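You operate a simulated robot arm through the tools that you are given. There is no shell and no other tool.

You are at the controls of a simulated robot arm. One attempt, no reset.

JOB
Fit the orange divider in the citrus tray, then lay the lemon and both limes on their mats.
Fine: lemon on the yellow tray mat, limes on the green mat.

The check looks at the end state, three seconds after you hand in, the way a careful person would. Anything else that was tipped, shoved, dropped, spilled or broken makes it a failure.

ROBOT AND FRAMES
A 7-joint arm with a two-finger parallel gripper, fixed in place. Base frame: the origin is at the foot of the arm, x ahead of it, y to its left, z up; the work surface is at about z = 0.865. Units: m, rad, N and s.
With the tool pointing down near the work surface it reaches from about 0.34 to 0.78 m from the base axis. Its first joint turns from -2.897 to 2.897 rad. Payload 3.91 kg.
Tool frame: the origin (TCP) lies between the finger pads and is the grasp point; the fingertips stand 0.03 m ahead of it; z points along the fingers, y is the line along which they close. Largest opening 0.11 m; finger width 0.02, thickness 0.01; the body of the gripper, 0.048 by 0.112 m, starts 0.055 m behind the TCP.
Orientation is that of the tool frame in the base frame, as a unit quaternion [x, y, z, w]. With the fingers straight down and closing along the base's y, the tool's x points along the base's -x, its y along +y and its z along -z.

CONTROLS
- The arm moves only by the tool nudge_tool. Its argument "deltas" is a list of rows, each an object (a shift or turn left out is 0, a gripper value left out holds the last) with "translation": the shift along the tool's x, y, z in m, a list of three; "dr": the turn, a rotation vector about the tool's x, y, z in rad, a list of three; "fingers": the opening in per cent of the stroke, from 0 (shut) to 100 (fully open). In form: [{"translation": [x, y, z], "dr": [wx, wy, wz], "fingers": fingers}, ...]. A call has 1 to 20 rows; each row shifts and turns the commanded pose from where the row before left it, along the tool's axes as they then stand. A row lasts 0.2 s, in which the tool goes at most 0.05 m and 0.15 rad; a call with a longer step from one row to the next is refused whole, and so is a gripper value outside its range. Where a pose cannot be reached the arm comes as near as it can. A force on the tool above 40 N (or 10 N above the force at the start of the call, whichever is more), or a blocked arm, ends the call early, and 0.2 s more pass. Each finger travels about 0.153 m/s and halts on what it meets, pressing with about 39 N; the grip force reading is that of the motor and also rises with nothing between the fingers. The clock runs only during rows and for 0.2 s after the last one: add rows that do not move to give the fingers time. It gives the time, the measured TCP pose, the force on the tool (base axes), the opening and the grip force at its end, in the units of the frame above (readings bear some noise), with the torque about the TCP (base axes, N m) and any sound that the robot's microphone picked up.
- Cameras (640 x 400 px; columns grow to the right, rows downward): "scene" is fixed at [0.2196, 0.4993, 1.4562]; the picture's right is [-0.58, -0.81, 0.00], its down [-0.68, 0.49, -0.54] and it looks along [0.44, -0.32, -0.84] (base axes); focal length 315 px, centre (320, 200). "wrist" rides on the gripper at [0.077, 0.007, -0.115] in the tool frame; the picture's right is [-0.09, 1.00, 0.00], its down [-0.80, -0.07, -0.59] and it looks along [-0.59, -0.05, 0.80] (tool axes); focal length 270 px, centre (320, 200). There is no depth. A picture from a camera that has moved, and an enlarged one, comes with that camera's place and axes in the base frame and with its lens.
- grab_frame(camera): a new picture of that camera. It takes no simulated time.
- move_column(by): slides the trunk up (or, below 0, down) by that many m; the arm rides with it, the base frame stays. It gives what a move gives, with no picture.
- close_up(camera, box): a new picture of the part [left, top, right, bottom] of that camera's present view, enlarged. It takes no simulated time.
- hand_in(): hands the job in; it is judged then, once.

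Places have to be worked out from the pictures, the camera data and where the tool is seen. Open the gripper and draw the arm clear of the work before you hand the job in, unless the task says otherwise.

The tools are called after "Call:" by a JSON object that holds its "fn" and its "kwargs". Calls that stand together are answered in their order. nudge_tool: Moves the arm, as the interface text tells. Its arguments: {"type":"object","properties":{"deltas":{"type":"array"}},"required":["deltas"]} The other tools are called the same way: move_column (by) slides the trunk up or down; grab_frame (camera) takes a picture; close_up (camera, box) takes an enlarged picture of a part of a camera's view; hand_in () hands the job in.

At the start:

```text
time: 0.0
eef_pos: [0.39, 0.2311, 1.1459]
tool_rot: [0.0, 1.0, 0.001, 0.0]
force: [-1.0, -0.8, 0.8]
wrist_torque: [0.03, -0.01, 0.0]
finger_gap: 0.1099
finger_force: 0.0
trunk travel left (down, up): [-0.55, 0.06]
```

scene: 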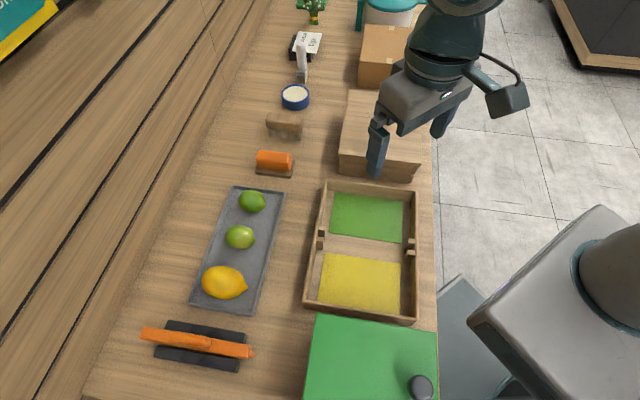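
wrist: 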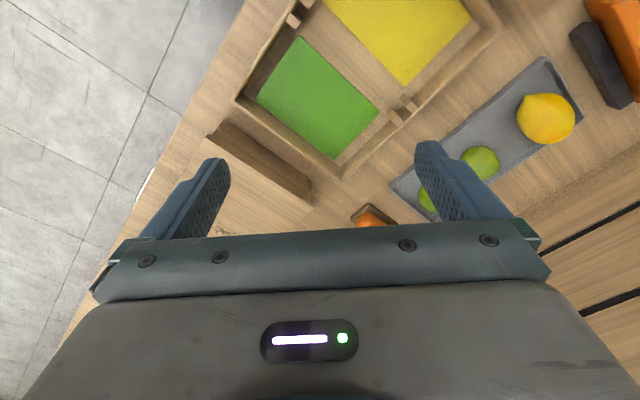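

I'll look closer at the divider, tray, and fruit before computing places.

Call:
{"fn": "close_up", "kwargs": {"camera": "scene", "box": [120, 260, 280, 380]}}

Call:
{"fn": "close_up", "kwargs": {"camera": "scene", "box": [280, 170, 440, 330]}}

Call:
{"fn": "close_up", "kwargs": {"camera": "scene", "box": [180, 170, 300, 320]}}

```text
3.33 times, centred on (200, 320) of scene
camera zoom: at [0.2196, 0.4993, 1.4562], right [-0.58, -0.81, 0.0], down [-0.68, 0.49, -0.54], along [0.44, -0.32, -0.84], focal length 1051 px, centre (720, -200)
```

zoom: 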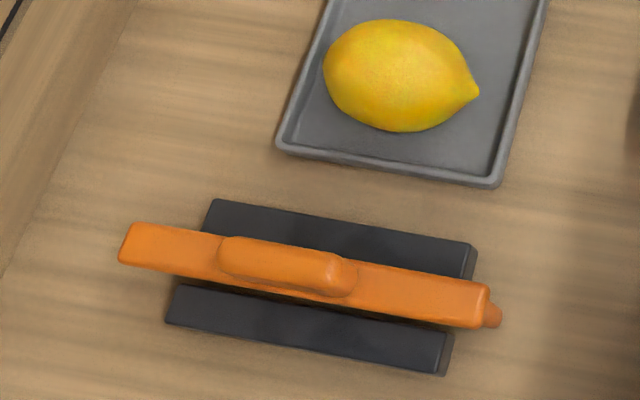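

```text
2.50 times, centred on (360, 250) of scene
camera zoom: at [0.2196, 0.4993, 1.4562], right [-0.58, -0.81, 0.0], down [-0.68, 0.49, -0.54], along [0.44, -0.32, -0.84], focal length 788 px, centre (220, 75)
```

zoom: 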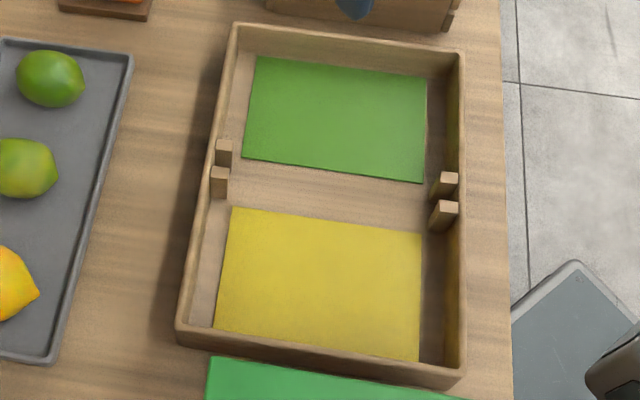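

```text
2.67 times, centred on (240, 245) of scene
camera zoom: at [0.2196, 0.4993, 1.4562], right [-0.58, -0.81, 0.0], down [-0.68, 0.49, -0.54], along [0.44, -0.32, -0.84], focal length 841 px, centre (533, 80)
```

zoom: 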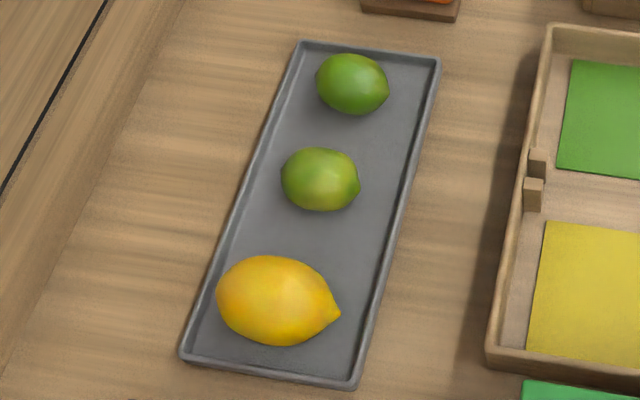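

The divider seems to stand between two dark rails near (0.40, 0.61), parallel to the tray's short axis (about 45.7° in the base frame). I turn the tool so the fingers close across the divider and travel above it for a look from the wrist camera.

Call:
{"fn": "nudge_tool", "kwargs": {"deltas": [{"dr": [0, 0, -0.1328], "fingers": 100}, {"dr": [0, 0, -0.1328]}, {"dr": [0, 0, -0.1328]}, {"dr": [0, 0, -0.1328]}, {"dr": [0, 0, -0.1328]}, {"dr": [0, 0, -0.1328]}, {"translation": [-0.0278, 0.026, 0.0046]}, {"translation": [-0.0278, 0.026, 0.0046]}, {"translation": [-0.0278, 0.026, 0.0046]}, {"translation": [-0.0278, 0.026, 0.0046]}, {"translation": [-0.0278, 0.026, 0.0046]}, {"translation": [-0.0278, 0.026, 0.0046]}, {"translation": [-0.0278, 0.026, 0.0046]}, {"translation": [-0.0278, 0.026, 0.0046]}, {"translation": [-0.0278, 0.026, 0.0046]}, {"translation": [-0.0278, 0.026, 0.0046]}, {"translation": [0, 0, 0]}]}}

```text
time: 3.6
eef_pos: [0.3976, 0.6086, 1.1014]
tool_rot: [-0.387, 0.922, 0.0, 0.0]
force: [0.5, -0.5, 0.1]
wrist_torque: [0.06, 0.0, -0.02]
finger_gap: 0.1101
finger_force: 0.1
trunk travel left (down, up): [-0.55, 0.06]
```

The arm is now above the divider at about (0.398, 0.609, 1.10). I take pictures from both cameras.

Call:
{"fn": "grab_frame", "kwargs": {"camera": "wrist"}}

Call:
{"fn": "grab_frame", "kwargs": {"camera": "scene"}}

```text
taken
camera wrist: at [0.339, 0.5592, 1.2135], right [-0.65, 0.76, 0.0], down [0.61, 0.52, 0.59], along [0.45, 0.39, -0.8], focal length 270 px, centre (320, 200)
```

wrist: 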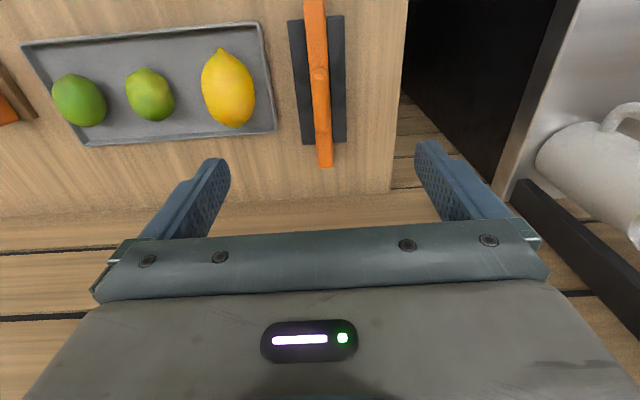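

```text
taken
```

scene: 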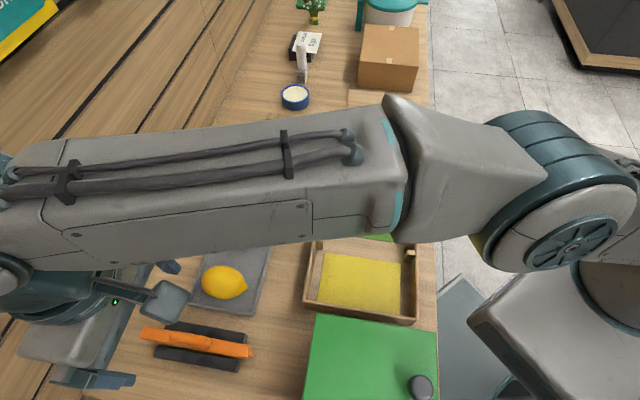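

The divider runs off the wrist image's top; I back the camera off along tool +x to see its whole length.

Call:
{"fn": "nudge_tool", "kwargs": {"deltas": [{"translation": [0.045, 0, 0]}, {"translation": [0.045, 0, 0]}, {"translation": [0, 0, 0]}]}}

Call:
{"fn": "grab_frame", "kwargs": {"camera": "wrist"}}

Call:
{"fn": "close_up", "kwargs": {"camera": "wrist", "box": [220, 0, 420, 125]}}

```text
time: 4.4
eef_pos: [0.3346, 0.5469, 1.0996]
tool_rot: [-0.388, 0.922, 0.0, 0.0]
force: [0.3, -0.4, -0.3]
wrist_torque: [0.01, 0.0, 0.02]
finger_gap: 0.1098
finger_force: 0.1
trunk travel left (down, up): [-0.55, 0.06]
```

```text
taken
camera wrist: at [0.2747, 0.4953, 1.2119], right [-0.65, 0.76, 0.0], down [0.61, 0.52, 0.59], along [0.45, 0.39, -0.8], focal length 270 px, centre (320, 200)
```

wrist: 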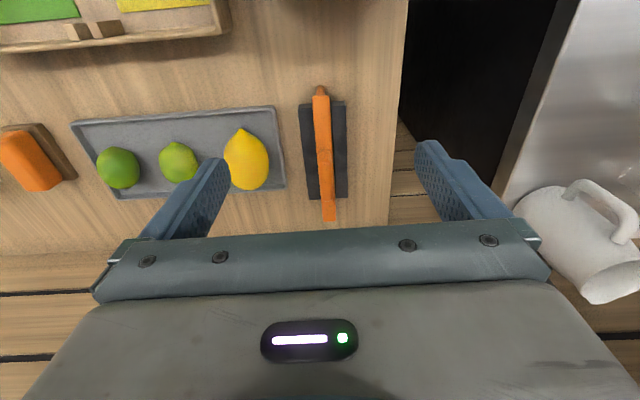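

```text
3.20 times, centred on (320, 62) of wrist
camera zoom: at [0.2747, 0.4953, 1.2119], right [-0.65, 0.76, 0.0], down [0.61, 0.52, 0.59], along [0.45, 0.39, -0.8], focal length 865 px, centre (320, 640)
```

zoom: 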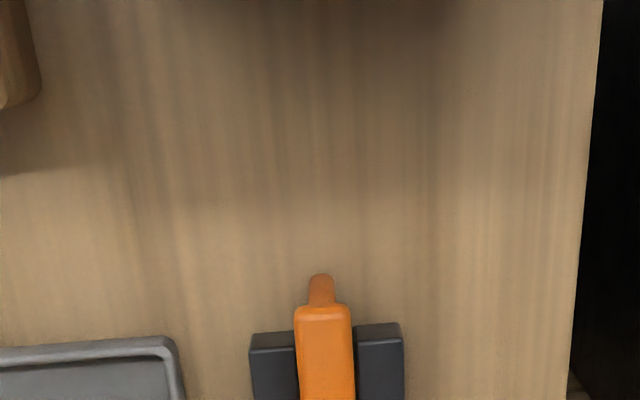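

Full divider in view with a narrower tongue at its near end; I enlarge the divider and the tray slot.

Call:
{"fn": "close_up", "kwargs": {"camera": "wrist", "box": [240, 80, 400, 230]}}

Call:
{"fn": "close_up", "kwargs": {"camera": "wrist", "box": [0, 0, 240, 70]}}

Call:
{"fn": "close_up", "kwargs": {"camera": "scene", "box": [130, 310, 270, 390]}}

```text
2.67 times, centred on (320, 155) of wrist
camera zoom: at [0.2747, 0.4953, 1.2119], right [-0.65, 0.76, 0.0], down [0.61, 0.52, 0.59], along [0.45, 0.39, -0.8], focal length 721 px, centre (320, 320)
```

zoom: 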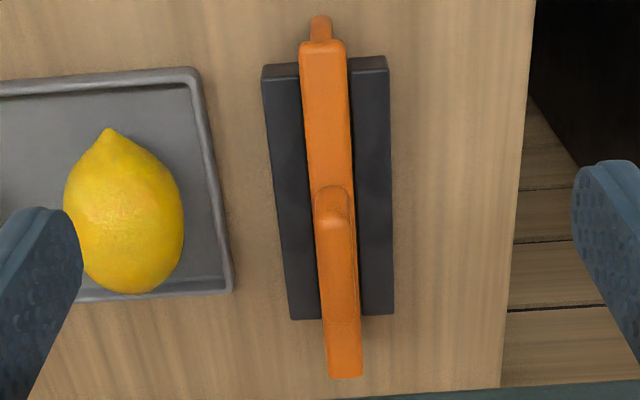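

```text
2.67 times, centred on (120, 35) of wrist
camera zoom: at [0.2747, 0.4953, 1.2119], right [-0.65, 0.76, 0.0], down [0.61, 0.52, 0.59], along [0.45, 0.39, -0.8], focal length 721 px, centre (853, 640)
```

zoom: 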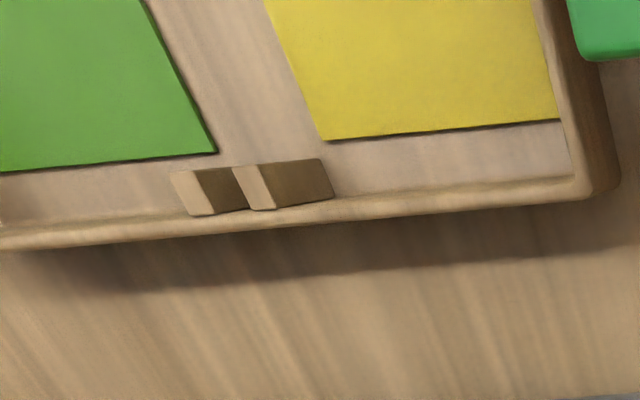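

```text
4.57 times, centred on (200, 350) of scene
camera zoom: at [0.2196, 0.4993, 1.4562], right [-0.58, -0.81, 0.0], down [-0.68, 0.49, -0.54], along [0.44, -0.32, -0.84], focal length 1442 px, centre (869, -486)
```

zoom: 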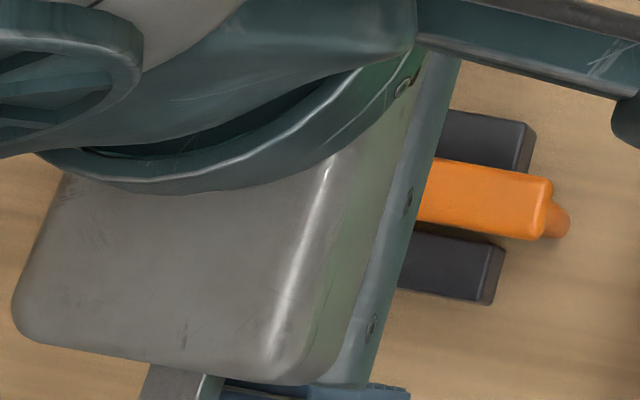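

The body is ~19 mm thick with a ~9 mm tongue, held between rails ~20 mm tall, but heights are uncertain. I tilt the tool up and go lower to view the divider obliquely from its near end.

Call:
{"fn": "nudge_tool", "kwargs": {"deltas": [{"translation": [0.02, 0, 0.03], "dr": [0, -0.125, 0]}, {"dr": [0, -0.125, 0]}, {"dr": [0, -0.125, 0]}, {"dr": [0, -0.125, 0]}, {"translation": [0.02, 0, 0.03]}, {"translation": [0, 0, 0]}]}}

Call:
{"fn": "grab_frame", "kwargs": {"camera": "wrist"}}

```text
time: 5.8
eef_pos: [0.3189, 0.5301, 1.0326]
tool_rot: [-0.375, 0.893, 0.096, 0.228]
force: [0.0, 0.5, 0.9]
wrist_torque: [0.01, -0.04, -0.03]
finger_gap: 0.1101
finger_force: 0.1
trunk travel left (down, up): [-0.55, 0.06]
```

```text
taken
camera wrist: at [0.2286, 0.4467, 1.0946], right [-0.66, 0.75, 0.04], down [0.34, 0.25, 0.91], along [0.67, 0.61, -0.42], focal length 270 px, centre (320, 200)
```

wrist: 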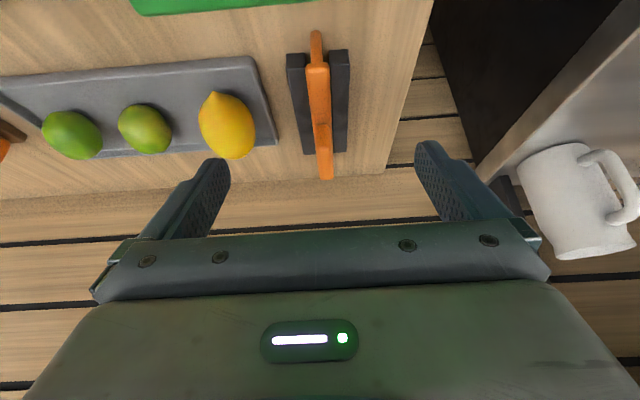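

Call:
{"fn": "close_up", "kwargs": {"camera": "wrist", "box": [260, 20, 380, 190]}}

Call:
{"fn": "close_up", "kwargs": {"camera": "wrist", "box": [270, 15, 370, 78]}}

```text
2.35 times, centred on (320, 105) of wrist
camera zoom: at [0.2286, 0.4467, 1.0946], right [-0.66, 0.75, 0.04], down [0.34, 0.25, 0.91], along [0.67, 0.61, -0.42], focal length 636 px, centre (320, 424)
```

zoom: 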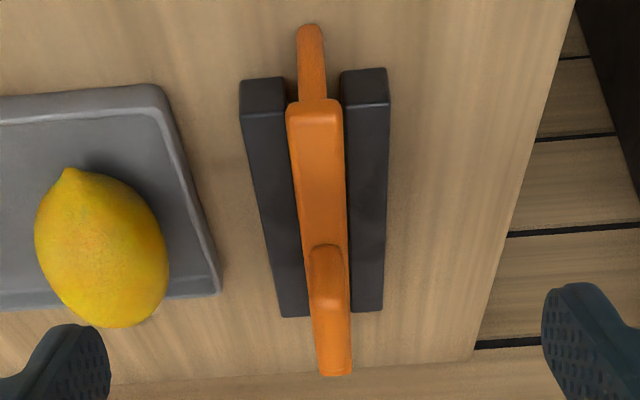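

```text
6.35 times, centred on (320, 46) of wrist
camera zoom: at [0.2286, 0.4467, 1.0946], right [-0.66, 0.75, 0.04], down [0.34, 0.25, 0.91], along [0.67, 0.61, -0.42], focal length 1716 px, centre (320, 1175)
```

zoom: 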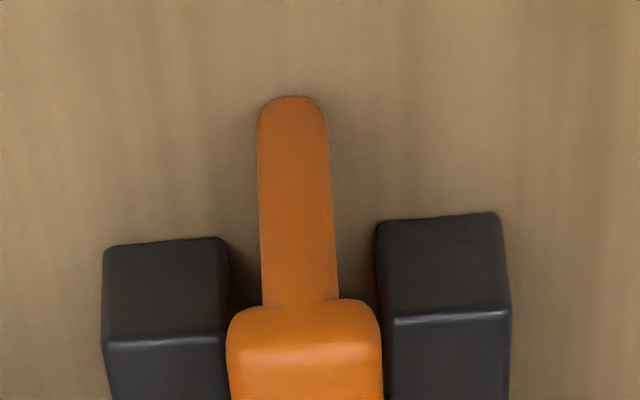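

The oblique view shows a T-shaped divider: a ~9 mm plate standing between the rails, a ~19 mm top bar (top z≈0.915), and a ~14 mm handle on top (top z≈0.945), centre near (0.400, 0.613). I level the tool and go above the tray to examine the slot posts.

Call:
{"fn": "nudge_tool", "kwargs": {"deltas": [{"dr": [0, 0.125, 0]}, {"dr": [0, 0.125, 0]}, {"dr": [0, 0.125, 0]}, {"dr": [0, 0.125, 0]}, {"translation": [0.0261, -0.0284, -0.0075]}, {"translation": [0.0261, -0.0284, -0.0075]}, {"translation": [0.0261, -0.0284, -0.0075]}, {"translation": [0.0261, -0.0284, -0.0075]}, {"translation": [0.0261, -0.0284, -0.0075]}, {"translation": [0.0261, -0.0284, -0.0075]}, {"translation": [0.0261, -0.0284, -0.0075]}, {"translation": [0.0261, -0.0284, -0.0075]}, {"translation": [0, 0, 0]}]}}

Call:
{"fn": "grab_frame", "kwargs": {"camera": "wrist"}}

```text
time: 8.6
eef_pos: [0.3355, 0.2208, 1.0954]
tool_rot: [-0.388, 0.922, 0.0, 0.0]
force: [-0.7, 1.0, -0.6]
wrist_torque: [0.0, 0.03, -0.01]
finger_gap: 0.11
finger_force: 0.1
trunk travel left (down, up): [-0.55, 0.06]
```

```text
taken
camera wrist: at [0.2764, 0.1701, 1.2088], right [-0.65, 0.76, 0.0], down [0.61, 0.52, 0.59], along [0.45, 0.39, -0.8], focal length 270 px, centre (320, 200)
```

wrist: 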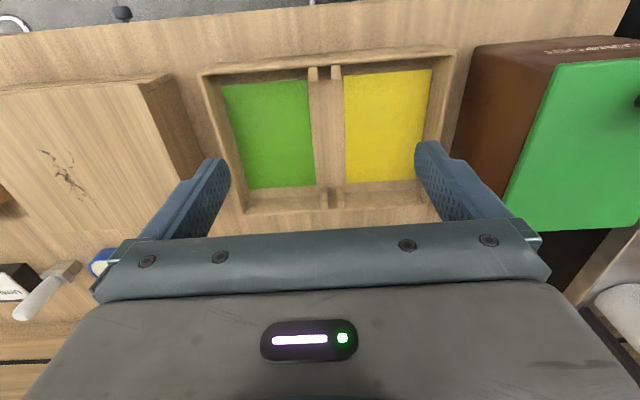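

The tray sits between a light wooden block and a dark box with a green lid. I enlarge the slot posts at both sides.

Call:
{"fn": "close_up", "kwargs": {"camera": "wrist", "box": [270, 40, 390, 115]}}

Call:
{"fn": "close_up", "kwargs": {"camera": "wrist", "box": [270, 160, 390, 235]}}

Call:
{"fn": "close_up", "kwargs": {"camera": "wrist", "box": [190, 30, 470, 230]}}

```text
5.33 times, centred on (330, 78) of wrist
camera zoom: at [0.2764, 0.1701, 1.2088], right [-0.65, 0.76, 0.0], down [0.61, 0.52, 0.59], along [0.45, 0.39, -0.8], focal length 1442 px, centre (267, 853)
```

zoom: 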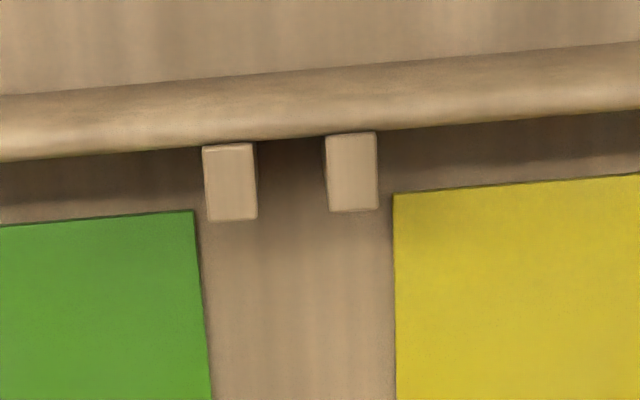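

```text
5.33 times, centred on (330, 198) of wrist
camera zoom: at [0.2764, 0.1701, 1.2088], right [-0.65, 0.76, 0.0], down [0.61, 0.52, 0.59], along [0.45, 0.39, -0.8], focal length 1442 px, centre (267, 213)
```

zoom: 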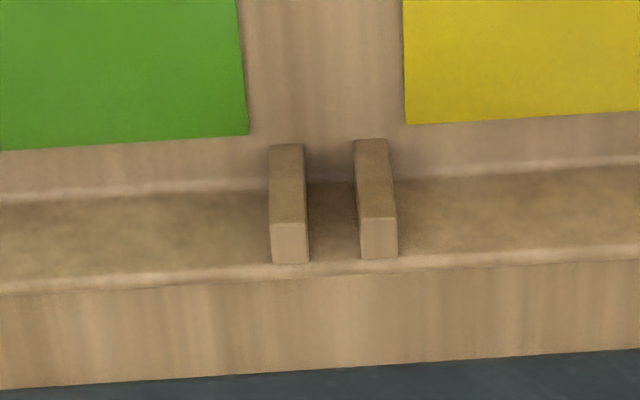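

```text
2.00 times, centred on (330, 130) of wrist
camera zoom: at [0.2764, 0.1701, 1.2088], right [-0.65, 0.76, 0.0], down [0.61, 0.52, 0.59], along [0.45, 0.39, -0.8], focal length 541 px, centre (300, 340)
```

zoom: 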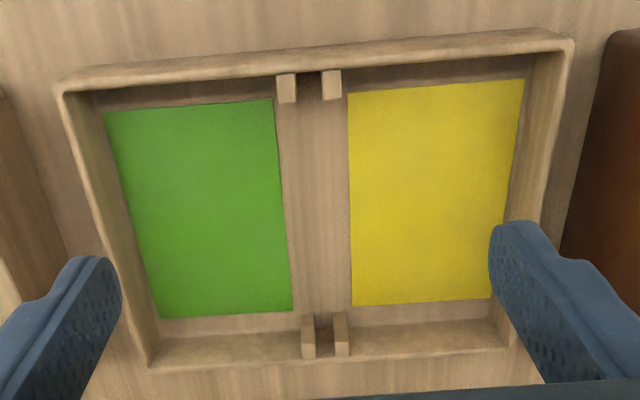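

Post gap ≈13.7 mm (plate ≈9 mm), slot centre ≈(0.381, 0.275), post tops z≈0.906, and inner width ≈0.186 m against a ~0.177 m divider. I go back above the divider centre (0.400, 0.613) at z≈1.06 for the grasp.

Call:
{"fn": "nudge_tool", "kwargs": {"deltas": [{"translation": [-0.03614, 0.02531, 0.0039]}, {"translation": [-0.03614, 0.02531, 0.0039]}, {"translation": [-0.03614, 0.02531, 0.0039]}, {"translation": [-0.03614, 0.02531, 0.0039]}, {"translation": [-0.03614, 0.02531, 0.0039]}, {"translation": [-0.03614, 0.02531, 0.0039]}, {"translation": [-0.03614, 0.02531, 0.0039]}, {"translation": [-0.03614, 0.02531, 0.0039]}, {"translation": [-0.03614, 0.02531, 0.0039]}, {"translation": [0, 0, 0]}, {"translation": [0, 0, 0]}]}}

Call:
{"fn": "grab_frame", "kwargs": {"camera": "wrist"}}

```text
time: 11.0
eef_pos: [0.3969, 0.6144, 1.0561]
tool_rot: [-0.389, 0.921, -0.001, -0.001]
force: [0.5, -0.4, 0.3]
wrist_torque: [-0.04, 0.0, -0.02]
finger_gap: 0.1103
finger_force: 0.1
trunk travel left (down, up): [-0.55, 0.06]
```

```text
taken
camera wrist: at [0.3387, 0.564, 1.1683], right [-0.65, 0.76, 0.0], down [0.61, 0.52, 0.59], along [0.45, 0.39, -0.8], focal length 270 px, centre (320, 200)
```

wrist: 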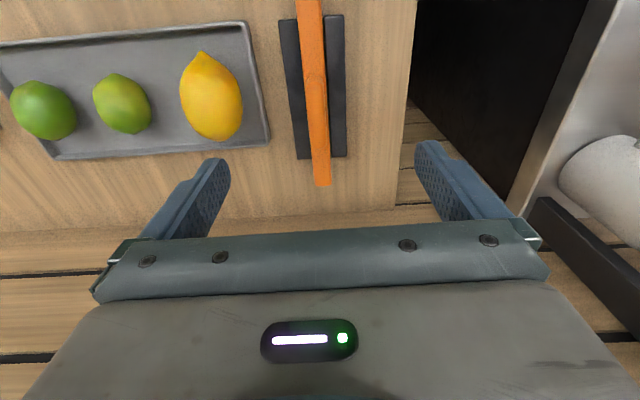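

Readings put the TCP ~3 mm off across the divider; I correct that, partly close the fingers to ~60 mm, and descend to z≈0.98 before checking centering.

Call:
{"fn": "nudge_tool", "kwargs": {"deltas": [{"translation": [-0.001, -0.0032, 0], "fingers": 55}, {"translation": [0, 0, 0.025]}, {"translation": [0, 0, 0.025]}, {"translation": [0, 0, 0.025]}, {"translation": [0, 0, 0]}]}}

Call:
{"fn": "grab_frame", "kwargs": {"camera": "wrist"}}

Call:
{"fn": "grab_frame", "kwargs": {"camera": "scene"}}

```text
time: 12.2
eef_pos: [0.4022, 0.6108, 0.9813]
tool_rot: [-0.389, 0.921, -0.001, 0.0]
force: [-0.5, -0.3, 0.4]
wrist_torque: [0.01, 0.0, 0.02]
finger_gap: 0.0606
finger_force: 0.0
trunk travel left (down, up): [-0.55, 0.06]
```

```text
taken
camera wrist: at [0.3439, 0.5608, 1.0942], right [-0.65, 0.76, 0.0], down [0.61, 0.52, 0.59], along [0.45, 0.39, -0.8], focal length 270 px, centre (320, 200)
```

wrist: 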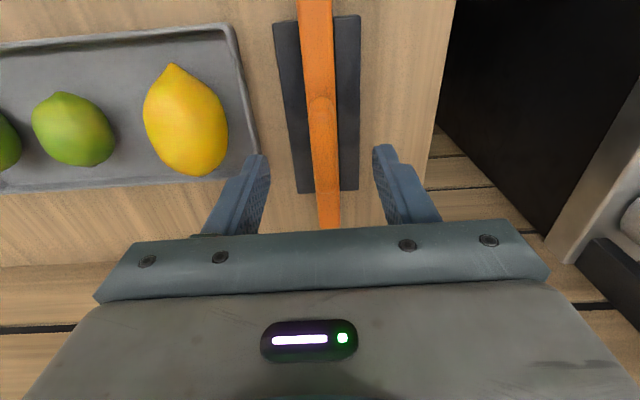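

```text
taken
```

scene: 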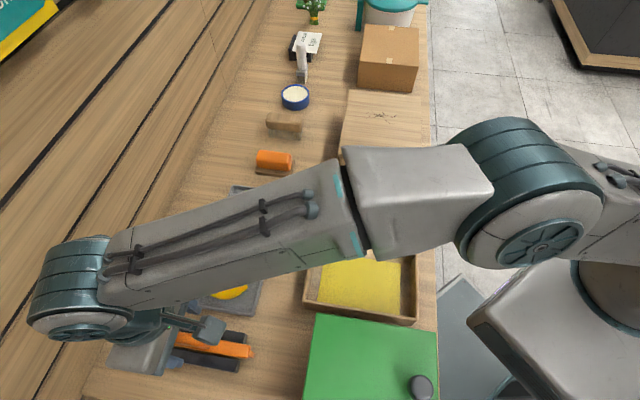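

I check the handle's centering between the fingers with an enlarged view.

Call:
{"fn": "close_up", "kwargs": {"camera": "wrist", "box": [230, 0, 410, 240]}}

Call:
{"fn": "close_up", "kwargs": {"camera": "wrist", "box": [260, 60, 380, 150]}}

```text
1.67 times, centred on (320, 120) of wrist
camera zoom: at [0.3439, 0.5608, 1.0942], right [-0.65, 0.76, 0.0], down [0.61, 0.52, 0.59], along [0.45, 0.39, -0.8], focal length 450 px, centre (320, 333)
```

zoom: 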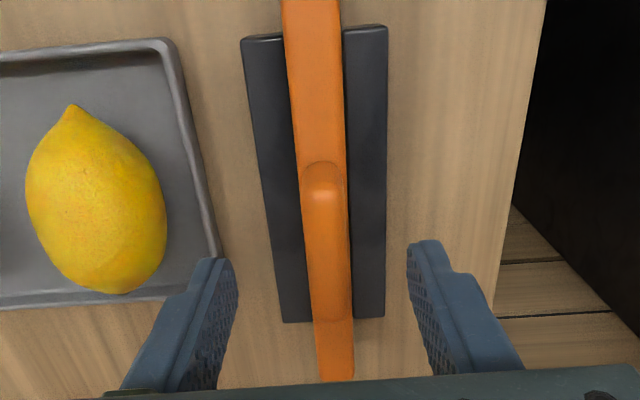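

```text
4.44 times, centred on (320, 105) of wrist
camera zoom: at [0.3439, 0.5608, 1.0942], right [-0.65, 0.76, 0.0], down [0.61, 0.52, 0.59], along [0.45, 0.39, -0.8], focal length 1201 px, centre (320, 622)
```

zoom: 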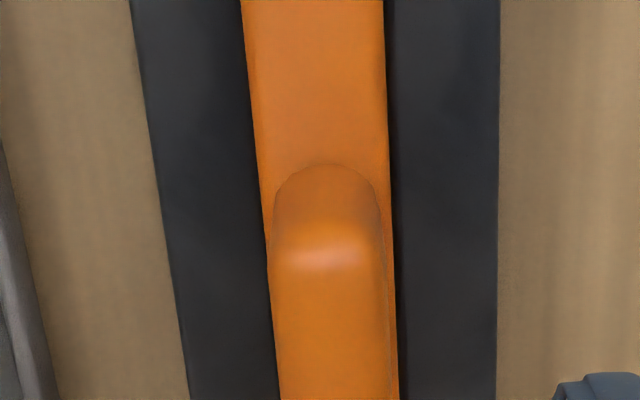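

The divider lies ~2 mm to +y and ~1.2° off the tool; I correct both, descend so fingertips stay just above the bar (TCP z≈0.951), and close on the handle.

Call:
{"fn": "nudge_tool", "kwargs": {"deltas": [{"translation": [0.0015, 0.002, 0.005], "dr": [0, 0, 0.02]}, {"translation": [0, 0, 0.012]}, {"translation": [0, 0, 0.012]}, {"translation": [0, 0, 0]}]}}

Call:
{"fn": "close_up", "kwargs": {"camera": "wrist", "box": [230, 0, 410, 240]}}

```text
time: 13.2
eef_pos: [0.4, 0.6123, 0.953]
tool_rot: [-0.38, 0.925, 0.0, 0.0]
force: [0.9, 0.3, -0.7]
wrist_torque: [0.03, 0.0, 0.02]
finger_gap: 0.0608
finger_force: 0.0
trunk travel left (down, up): [-0.55, 0.06]
```

```text
1.67 times, centred on (320, 120) of wrist
camera zoom: at [0.3399, 0.5627, 1.0655], right [-0.64, 0.77, 0.0], down [0.62, 0.51, 0.59], along [0.46, 0.38, -0.8], focal length 450 px, centre (320, 333)
```

zoom: 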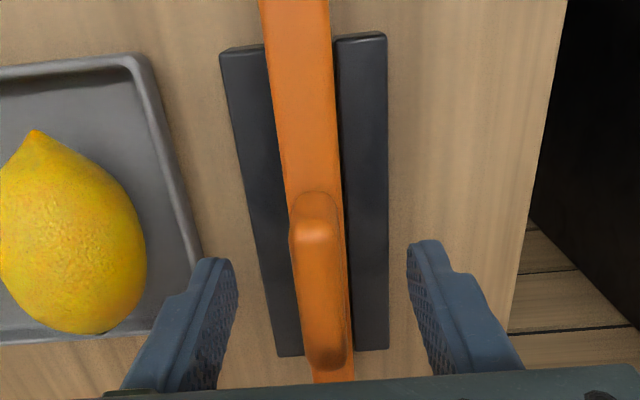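

Handle sits nicely between the fingers (centre near u≈321, matching the mid of the tips). I close on it.

Call:
{"fn": "nudge_tool", "kwargs": {"deltas": [{"fingers": 30}, {"fingers": 15}, {"fingers": 0}, {"fingers": 0}, {"fingers": 0}]}}

Call:
{"fn": "close_up", "kwargs": {"camera": "wrist", "box": [230, 0, 410, 240]}}

```text
time: 14.4
eef_pos: [0.3995, 0.6119, 0.9511]
tool_rot: [-0.379, 0.925, 0.001, 0.0]
force: [-0.2, 0.6, -0.1]
wrist_torque: [0.06, 0.0, 0.01]
finger_gap: 0.015
finger_force: 39.4
trunk travel left (down, up): [-0.55, 0.06]
```

```text
1.67 times, centred on (320, 120) of wrist
camera zoom: at [0.3399, 0.5628, 1.0655], right [-0.64, 0.77, 0.0], down [0.62, 0.51, 0.59], along [0.46, 0.38, -0.8], focal length 450 px, centre (320, 333)
```

zoom: 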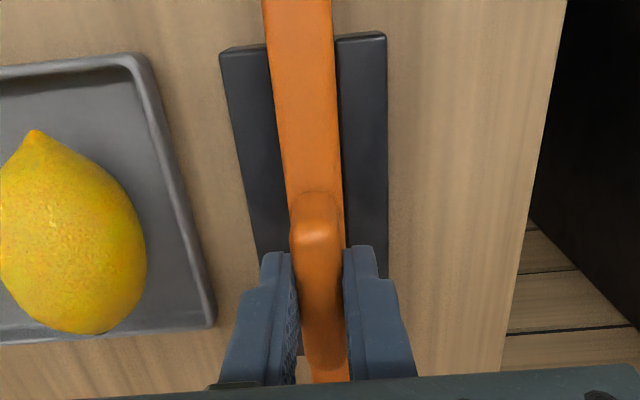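

The handle is gripped (gap 15 mm, 39 N). I lift straight up out of the rails, gently at first.

Call:
{"fn": "nudge_tool", "kwargs": {"deltas": [{"translation": [0, 0, -0.01]}, {"translation": [0, 0, -0.015]}, {"translation": [0, 0, -0.025]}, {"translation": [0, 0, -0.03]}, {"translation": [0, 0, -0.03]}, {"translation": [0, 0, 0]}]}}

Call:
{"fn": "grab_frame", "kwargs": {"camera": "wrist"}}

Call:
{"fn": "grab_frame", "kwargs": {"camera": "scene"}}

```text
time: 15.8
eef_pos: [0.3996, 0.6125, 1.0625]
tool_rot: [-0.379, 0.926, 0.0, 0.0]
force: [-0.6, -0.3, -0.8]
wrist_torque: [0.0, 0.04, 0.04]
finger_gap: 0.0149
finger_force: 38.9
trunk travel left (down, up): [-0.55, 0.06]
```

```text
taken
camera wrist: at [0.3407, 0.5622, 1.1766], right [-0.64, 0.77, 0.0], down [0.62, 0.51, 0.59], along [0.46, 0.38, -0.8], focal length 270 px, centre (320, 200)
```

wrist: 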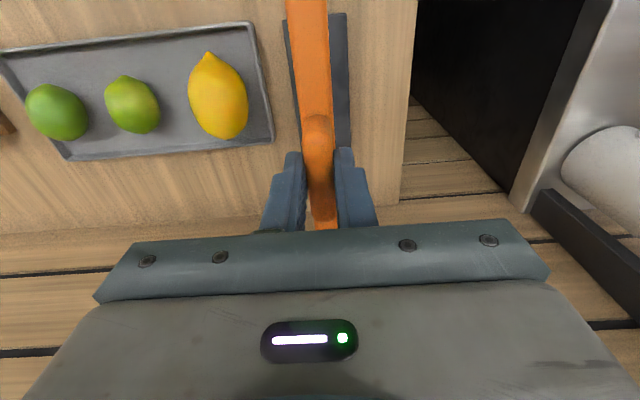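

```text
taken
```

scene: 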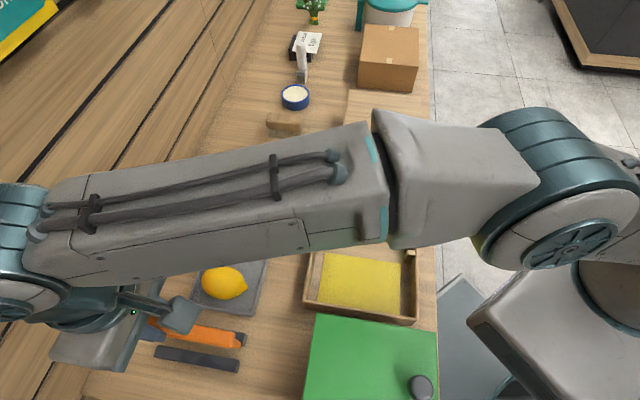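

The divider is lifted and stable in the grip. I raise it above the green-lidded box height (lid z≈0.99) and carry it over the slot centre (0.381, 0.275).

Call:
{"fn": "nudge_tool", "kwargs": {"deltas": [{"translation": [0, 0, -0.02]}, {"translation": [0, 0, -0.02]}, {"translation": [0.0278, -0.02534, 0]}, {"translation": [0.0278, -0.02534, 0]}, {"translation": [0.0278, -0.02534, 0]}, {"translation": [0.0278, -0.02534, 0]}, {"translation": [0.0278, -0.02534, 0]}, {"translation": [0.0278, -0.02534, 0]}, {"translation": [0.0278, -0.02534, 0]}, {"translation": [0.0278, -0.02534, 0]}, {"translation": [0.0278, -0.02534, 0]}, {"translation": [0, 0, 0]}, {"translation": [0, 0, 0]}]}}

Call:
{"fn": "grab_frame", "kwargs": {"camera": "wrist"}}

Call:
{"fn": "grab_frame", "kwargs": {"camera": "scene"}}

```text
time: 18.6
eef_pos: [0.3814, 0.2758, 1.1019]
tool_rot: [-0.38, 0.925, 0.0, 0.0]
force: [-0.5, 0.7, -1.1]
wrist_torque: [-0.04, 0.02, -0.01]
finger_gap: 0.0149
finger_force: 39.1
trunk travel left (down, up): [-0.55, 0.06]
```

```text
taken
camera wrist: at [0.3224, 0.225, 1.2147], right [-0.64, 0.77, 0.0], down [0.62, 0.51, 0.59], along [0.46, 0.38, -0.8], focal length 270 px, centre (320, 200)
```

wrist: 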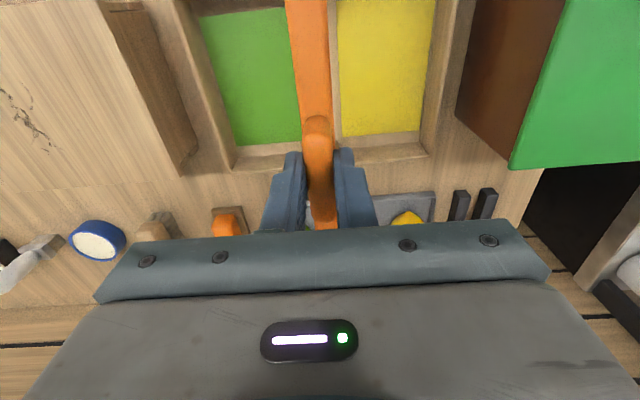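

```text
taken
```

scene: 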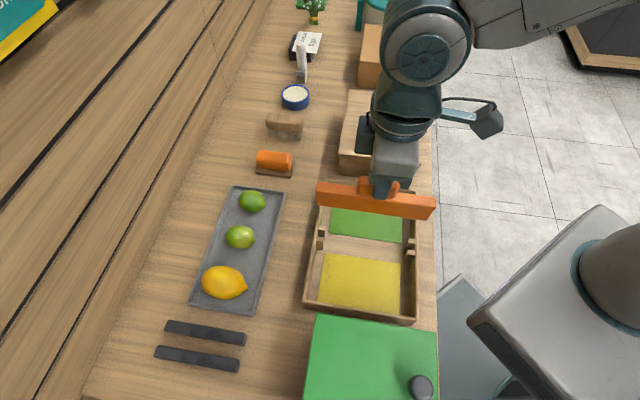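

The divider hangs over the tray, level and parallel by the scene view. I lower it to ~28 mm above the posts to fine-align.

Call:
{"fn": "nudge_tool", "kwargs": {"deltas": [{"translation": [0, 0, 0.03], "dr": [0, 0, -0.0073]}, {"translation": [0, 0, 0.03]}, {"translation": [0, 0, 0.02]}, {"translation": [0, 0, 0]}, {"translation": [0, 0, 0]}]}}

Call:
{"fn": "close_up", "kwargs": {"camera": "scene", "box": [290, 160, 450, 290]}}

Call:
{"fn": "grab_frame", "kwargs": {"camera": "wrist"}}

```text
time: 19.8
eef_pos: [0.3824, 0.2756, 1.0249]
tool_rot: [-0.382, 0.924, 0.0, 0.0]
force: [0.3, -0.9, -0.8]
wrist_torque: [-0.04, 0.0, 0.0]
finger_gap: 0.015
finger_force: 39.0
trunk travel left (down, up): [-0.55, 0.06]
```

```text
3.08 times, centred on (370, 225) of scene
camera zoom: at [0.2196, 0.4993, 1.4562], right [-0.58, -0.81, 0.0], down [-0.68, 0.49, -0.54], along [0.44, -0.32, -0.84], focal length 970 px, centre (166, 123)
```

zoom: 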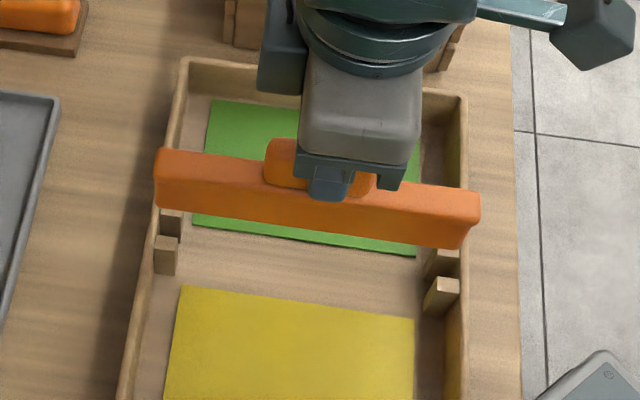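

```text
taken
camera wrist: at [0.3225, 0.2254, 1.1383], right [-0.64, 0.77, 0.0], down [0.62, 0.52, 0.59], along [0.46, 0.38, -0.8], focal length 270 px, centre (320, 200)
```

wrist: 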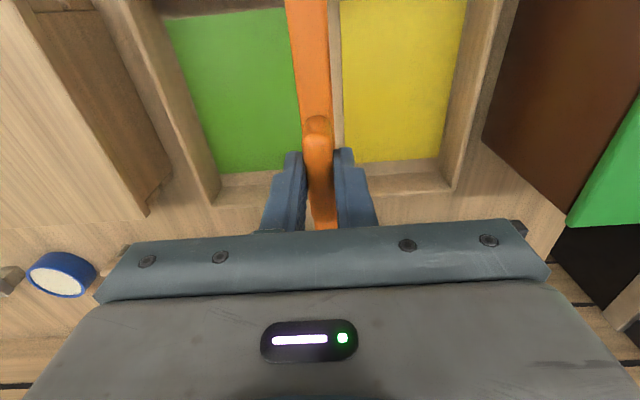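

I enlarge both post pairs and the divider ends in the scene view to measure the offset.

Call:
{"fn": "close_up", "kwargs": {"camera": "scene", "box": [315, 190, 365, 240]}}

Call:
{"fn": "close_up", "kwargs": {"camera": "scene", "box": [385, 205, 435, 255]}}

```text
8.00 times, centred on (340, 215) of scene
camera zoom: at [0.2196, 0.4993, 1.4562], right [-0.58, -0.81, 0.0], down [-0.68, 0.49, -0.54], along [0.44, -0.32, -0.84], focal length 2523 px, centre (160, 80)
```

zoom: 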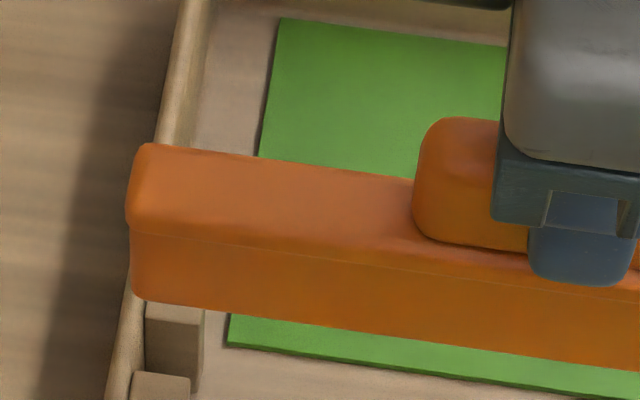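

```text
8.00 times, centred on (410, 230) of scene
camera zoom: at [0.2196, 0.4993, 1.4562], right [-0.58, -0.81, 0.0], down [-0.68, 0.49, -0.54], along [0.44, -0.32, -0.84], focal length 2523 px, centre (-400, -40)
```

zoom: 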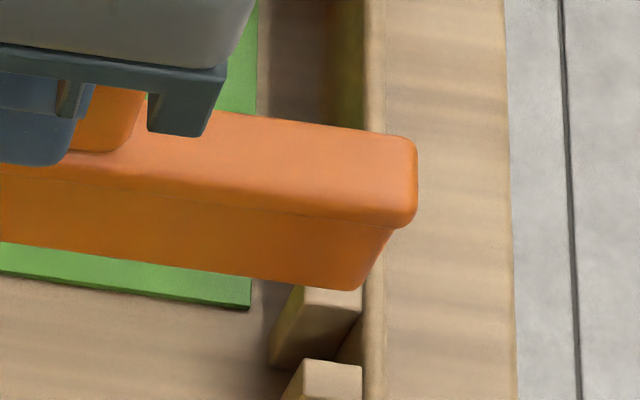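

I take tighter views of the two post pairs themselves.

Call:
{"fn": "close_up", "kwargs": {"camera": "scene", "box": [310, 218, 350, 248]}}

Call:
{"fn": "close_up", "kwargs": {"camera": "scene", "box": [392, 234, 432, 264]}}

```text
13.33 times, centred on (330, 233) of scene
camera zoom: at [0.2196, 0.4993, 1.4562], right [-0.58, -0.81, 0.0], down [-0.68, 0.49, -0.54], along [0.44, -0.32, -0.84], focal length 4205 px, centre (187, -240)
```

zoom: 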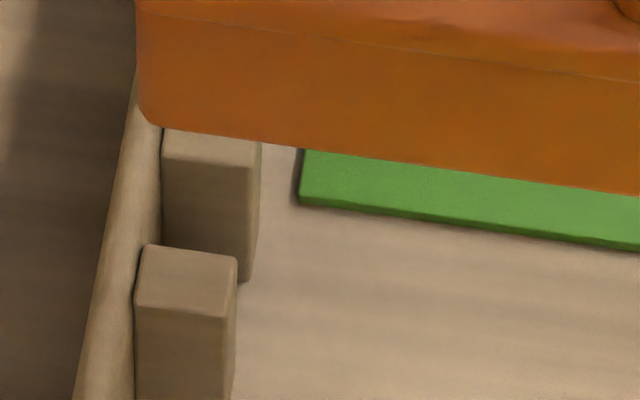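

```text
13.33 times, centred on (412, 249) of scene
camera zoom: at [0.2196, 0.4993, 1.4562], right [-0.58, -0.81, 0.0], down [-0.68, 0.49, -0.54], along [0.44, -0.32, -0.84], focal length 4205 px, centre (-907, -453)
```

zoom: 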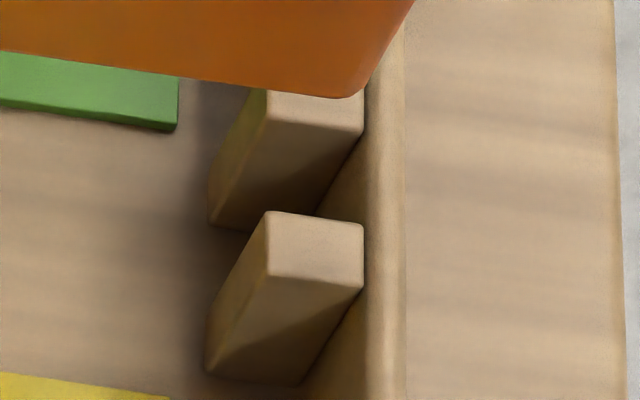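

Comparing in the scene view: the plate is parallel to the slot (both ≈45.2°) and centred across it within ~1 mm, but ~4.5 mm too far toward the far wall. I shift it 4.5 mm along tool +x and lower to just above the post tops.

Call:
{"fn": "nudge_tool", "kwargs": {"deltas": [{"translation": [0.0045, 0, 0.006]}, {"translation": [0, 0, 0.01]}, {"translation": [0, 0, 0.008]}, {"translation": [0, 0, 0]}, {"translation": [0, 0, 0]}]}}

Call:
{"fn": "close_up", "kwargs": {"camera": "scene", "box": [310, 205, 350, 248]}}

Call:
{"fn": "close_up", "kwargs": {"camera": "scene", "box": [392, 221, 432, 264]}}

```text
time: 21.0
eef_pos: [0.3779, 0.2714, 0.9998]
tool_rot: [-0.382, 0.924, 0.0, 0.0]
force: [-0.2, 0.2, -1.0]
wrist_torque: [0.0, 0.01, 0.02]
finger_gap: 0.0152
finger_force: 38.6
trunk travel left (down, up): [-0.55, 0.06]
```

```text
9.30 times, centred on (330, 226) of scene
camera zoom: at [0.2196, 0.4993, 1.4562], right [-0.58, -0.81, 0.0], down [-0.68, 0.49, -0.54], along [0.44, -0.32, -0.84], focal length 2934 px, centre (227, -46)
```

zoom: 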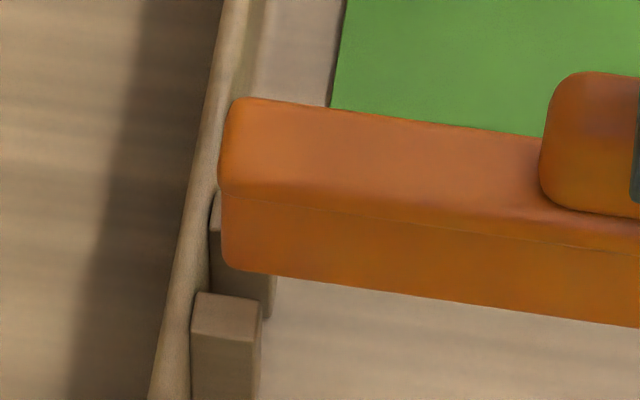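

```text
9.30 times, centred on (412, 242) of scene
camera zoom: at [0.2196, 0.4993, 1.4562], right [-0.58, -0.81, 0.0], down [-0.68, 0.49, -0.54], along [0.44, -0.32, -0.84], focal length 2934 px, centre (-536, -195)
```

zoom: 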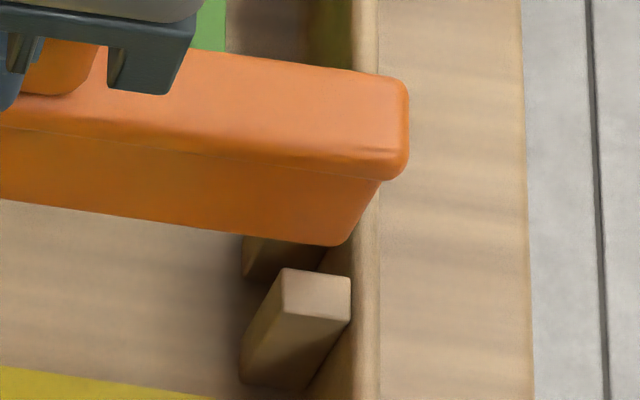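

Alignment looks good: ~3 mm plate-to-post clearance at both ends on the yellow side and 3–5 mm at each end wall. I lower 20 mm into the slot slowly.

Call:
{"fn": "nudge_tool", "kwargs": {"deltas": [{"translation": [0, 0, 0.004]}, {"translation": [0, 0, 0.004]}, {"translation": [0, 0, 0.004]}, {"translation": [0, 0, 0.004]}, {"translation": [0, 0, 0.004]}, {"translation": [0, 0, 0]}]}}

Call:
{"fn": "close_up", "kwargs": {"camera": "scene", "box": [290, 160, 450, 290]}}

```text
time: 22.4
eef_pos: [0.3776, 0.2711, 0.9794]
tool_rot: [-0.382, 0.924, 0.0, 0.0]
force: [0.1, 0.2, -0.1]
wrist_torque: [0.02, -0.01, -0.02]
finger_gap: 0.0151
finger_force: 39.1
trunk travel left (down, up): [-0.55, 0.06]
```

```text
3.08 times, centred on (370, 225) of scene
camera zoom: at [0.2196, 0.4993, 1.4562], right [-0.58, -0.81, 0.0], down [-0.68, 0.49, -0.54], along [0.44, -0.32, -0.84], focal length 970 px, centre (166, 123)
```

zoom: 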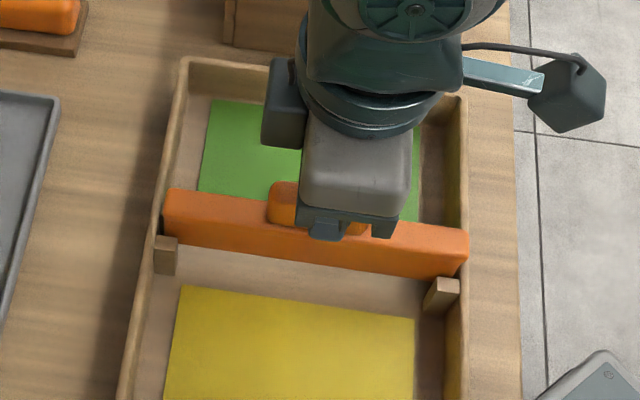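

No contact force so far, and the plate appears to enter between the posts. I check each end closely.

Call:
{"fn": "close_up", "kwargs": {"camera": "scene", "box": [310, 205, 350, 248]}}

Call:
{"fn": "close_up", "kwargs": {"camera": "scene", "box": [392, 221, 432, 264]}}

```text
9.30 times, centred on (330, 226) of scene
camera zoom: at [0.2196, 0.4993, 1.4562], right [-0.58, -0.81, 0.0], down [-0.68, 0.49, -0.54], along [0.44, -0.32, -0.84], focal length 2934 px, centre (227, -46)
```

zoom: 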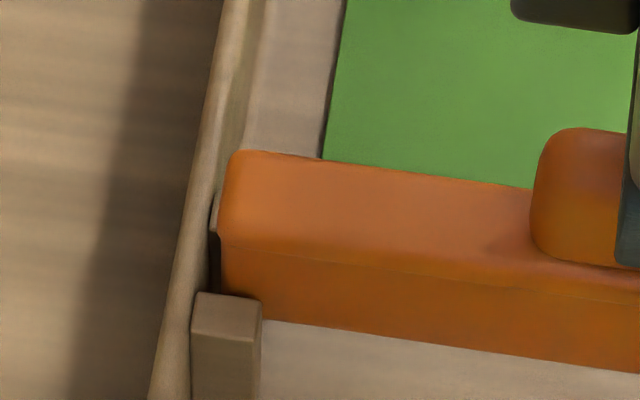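

```text
9.30 times, centred on (412, 242) of scene
camera zoom: at [0.2196, 0.4993, 1.4562], right [-0.58, -0.81, 0.0], down [-0.68, 0.49, -0.54], along [0.44, -0.32, -0.84], focal length 2934 px, centre (-536, -195)
```

zoom: 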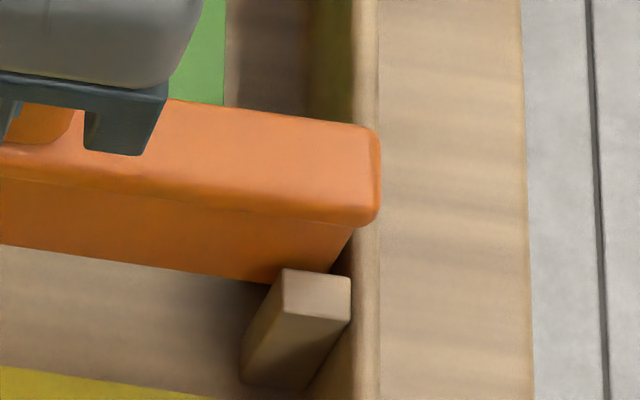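

The plate's lower edge is inside both post gaps with no load. I continue down slowly until contact (expected after ~22–26 mm).

Call:
{"fn": "nudge_tool", "kwargs": {"deltas": [{"translation": [0, 0, 0.004]}, {"translation": [0, 0, 0.004]}, {"translation": [0, 0, 0.004]}, {"translation": [0, 0, 0.004]}, {"translation": [0, 0, 0.002]}, {"translation": [0, 0, 0]}]}}

```text
time: 23.8
eef_pos: [0.378, 0.2699, 0.9624]
tool_rot: [-0.382, 0.924, 0.0, -0.001]
force: [1.1, 0.5, -1.0]
wrist_torque: [0.0, 0.02, 0.03]
finger_gap: 0.0153
finger_force: 39.6
trunk travel left (down, up): [-0.55, 0.06]
```

Still no contact at z≈0.962; I go down in 1.5 mm steps watching the force.

Call:
{"fn": "nudge_tool", "kwargs": {"deltas": [{"translation": [0, 0, 0.0015]}, {"translation": [0, 0, 0.0015]}, {"translation": [0, 0, 0.001]}, {"translation": [0, 0, 0]}]}}

Call:
{"fn": "close_up", "kwargs": {"camera": "scene", "box": [290, 160, 450, 290]}}

```text
time: 24.8
eef_pos: [0.3769, 0.2705, 0.9586]
tool_rot: [-0.382, 0.924, 0.0, 0.001]
force: [0.4, 1.0, 10.5]
wrist_torque: [-0.36, 0.38, 0.03]
finger_gap: 0.0152
finger_force: 38.8
trunk travel left (down, up): [-0.55, 0.06]
```

```text
3.08 times, centred on (370, 225) of scene
camera zoom: at [0.2196, 0.4993, 1.4562], right [-0.58, -0.81, 0.0], down [-0.68, 0.49, -0.54], along [0.44, -0.32, -0.84], focal length 970 px, centre (166, 123)
```

zoom: 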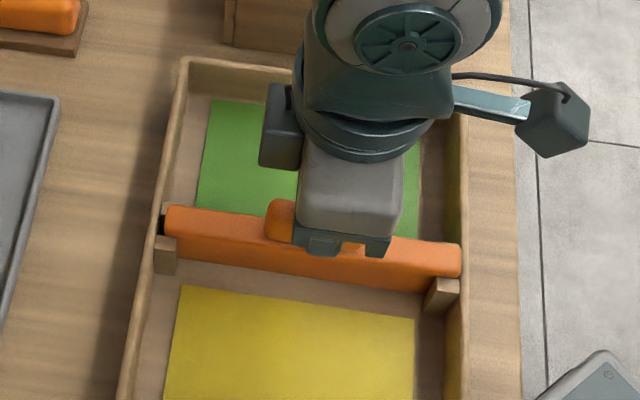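

Contact at TCP z≈0.959 (10 N), as expected for the tray floor. I check both ends to confirm it's fully seated rather than on a post.

Call:
{"fn": "close_up", "kwargs": {"camera": "scene", "box": [310, 205, 350, 248]}}

Call:
{"fn": "close_up", "kwargs": {"camera": "scene", "box": [392, 221, 432, 264]}}

Call:
{"fn": "grab_frame", "kwargs": {"camera": "wrist"}}

```text
9.30 times, centred on (330, 226) of scene
camera zoom: at [0.2196, 0.4993, 1.4562], right [-0.58, -0.81, 0.0], down [-0.68, 0.49, -0.54], along [0.44, -0.32, -0.84], focal length 2934 px, centre (227, -46)
```

zoom: 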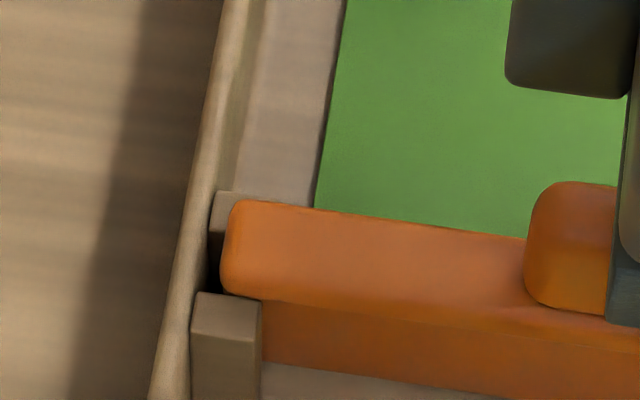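

```text
9.30 times, centred on (412, 242) of scene
camera zoom: at [0.2196, 0.4993, 1.4562], right [-0.58, -0.81, 0.0], down [-0.68, 0.49, -0.54], along [0.44, -0.32, -0.84], focal length 2934 px, centre (-536, -195)
```

zoom: 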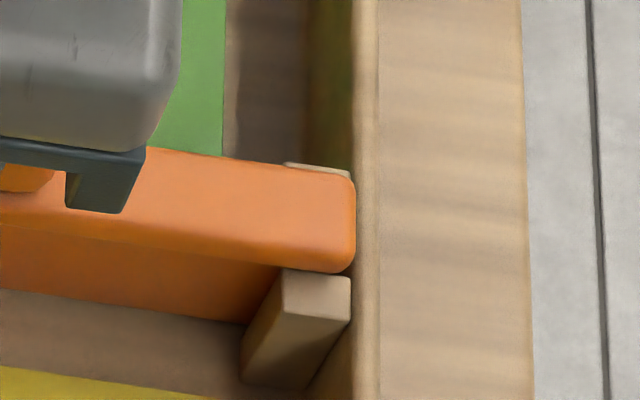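

```text
taken
camera wrist: at [0.3178, 0.2209, 1.0712], right [-0.64, 0.77, 0.0], down [0.62, 0.52, 0.6], along [0.46, 0.38, -0.8], focal length 270 px, centre (320, 200)
```

wrist: 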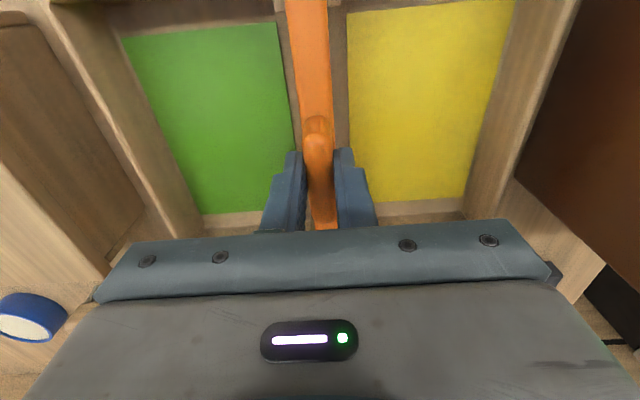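

Both ends sit in their slots with the bar over the posts and clearance to both end walls. I press 1 mm further to seat it and read the force.

Call:
{"fn": "nudge_tool", "kwargs": {"deltas": [{"translation": [0, 0, 0.001]}, {"translation": [0, 0, 0]}, {"translation": [0, 0, 0]}]}}

```text
time: 25.6
eef_pos: [0.3774, 0.2701, 0.9581]
tool_rot: [-0.383, 0.924, 0.0, 0.002]
force: [2.6, 2.6, 28.5]
wrist_torque: [-0.28, 0.21, 0.0]
finger_gap: 0.0151
finger_force: 38.7
trunk travel left (down, up): [-0.55, 0.06]
```

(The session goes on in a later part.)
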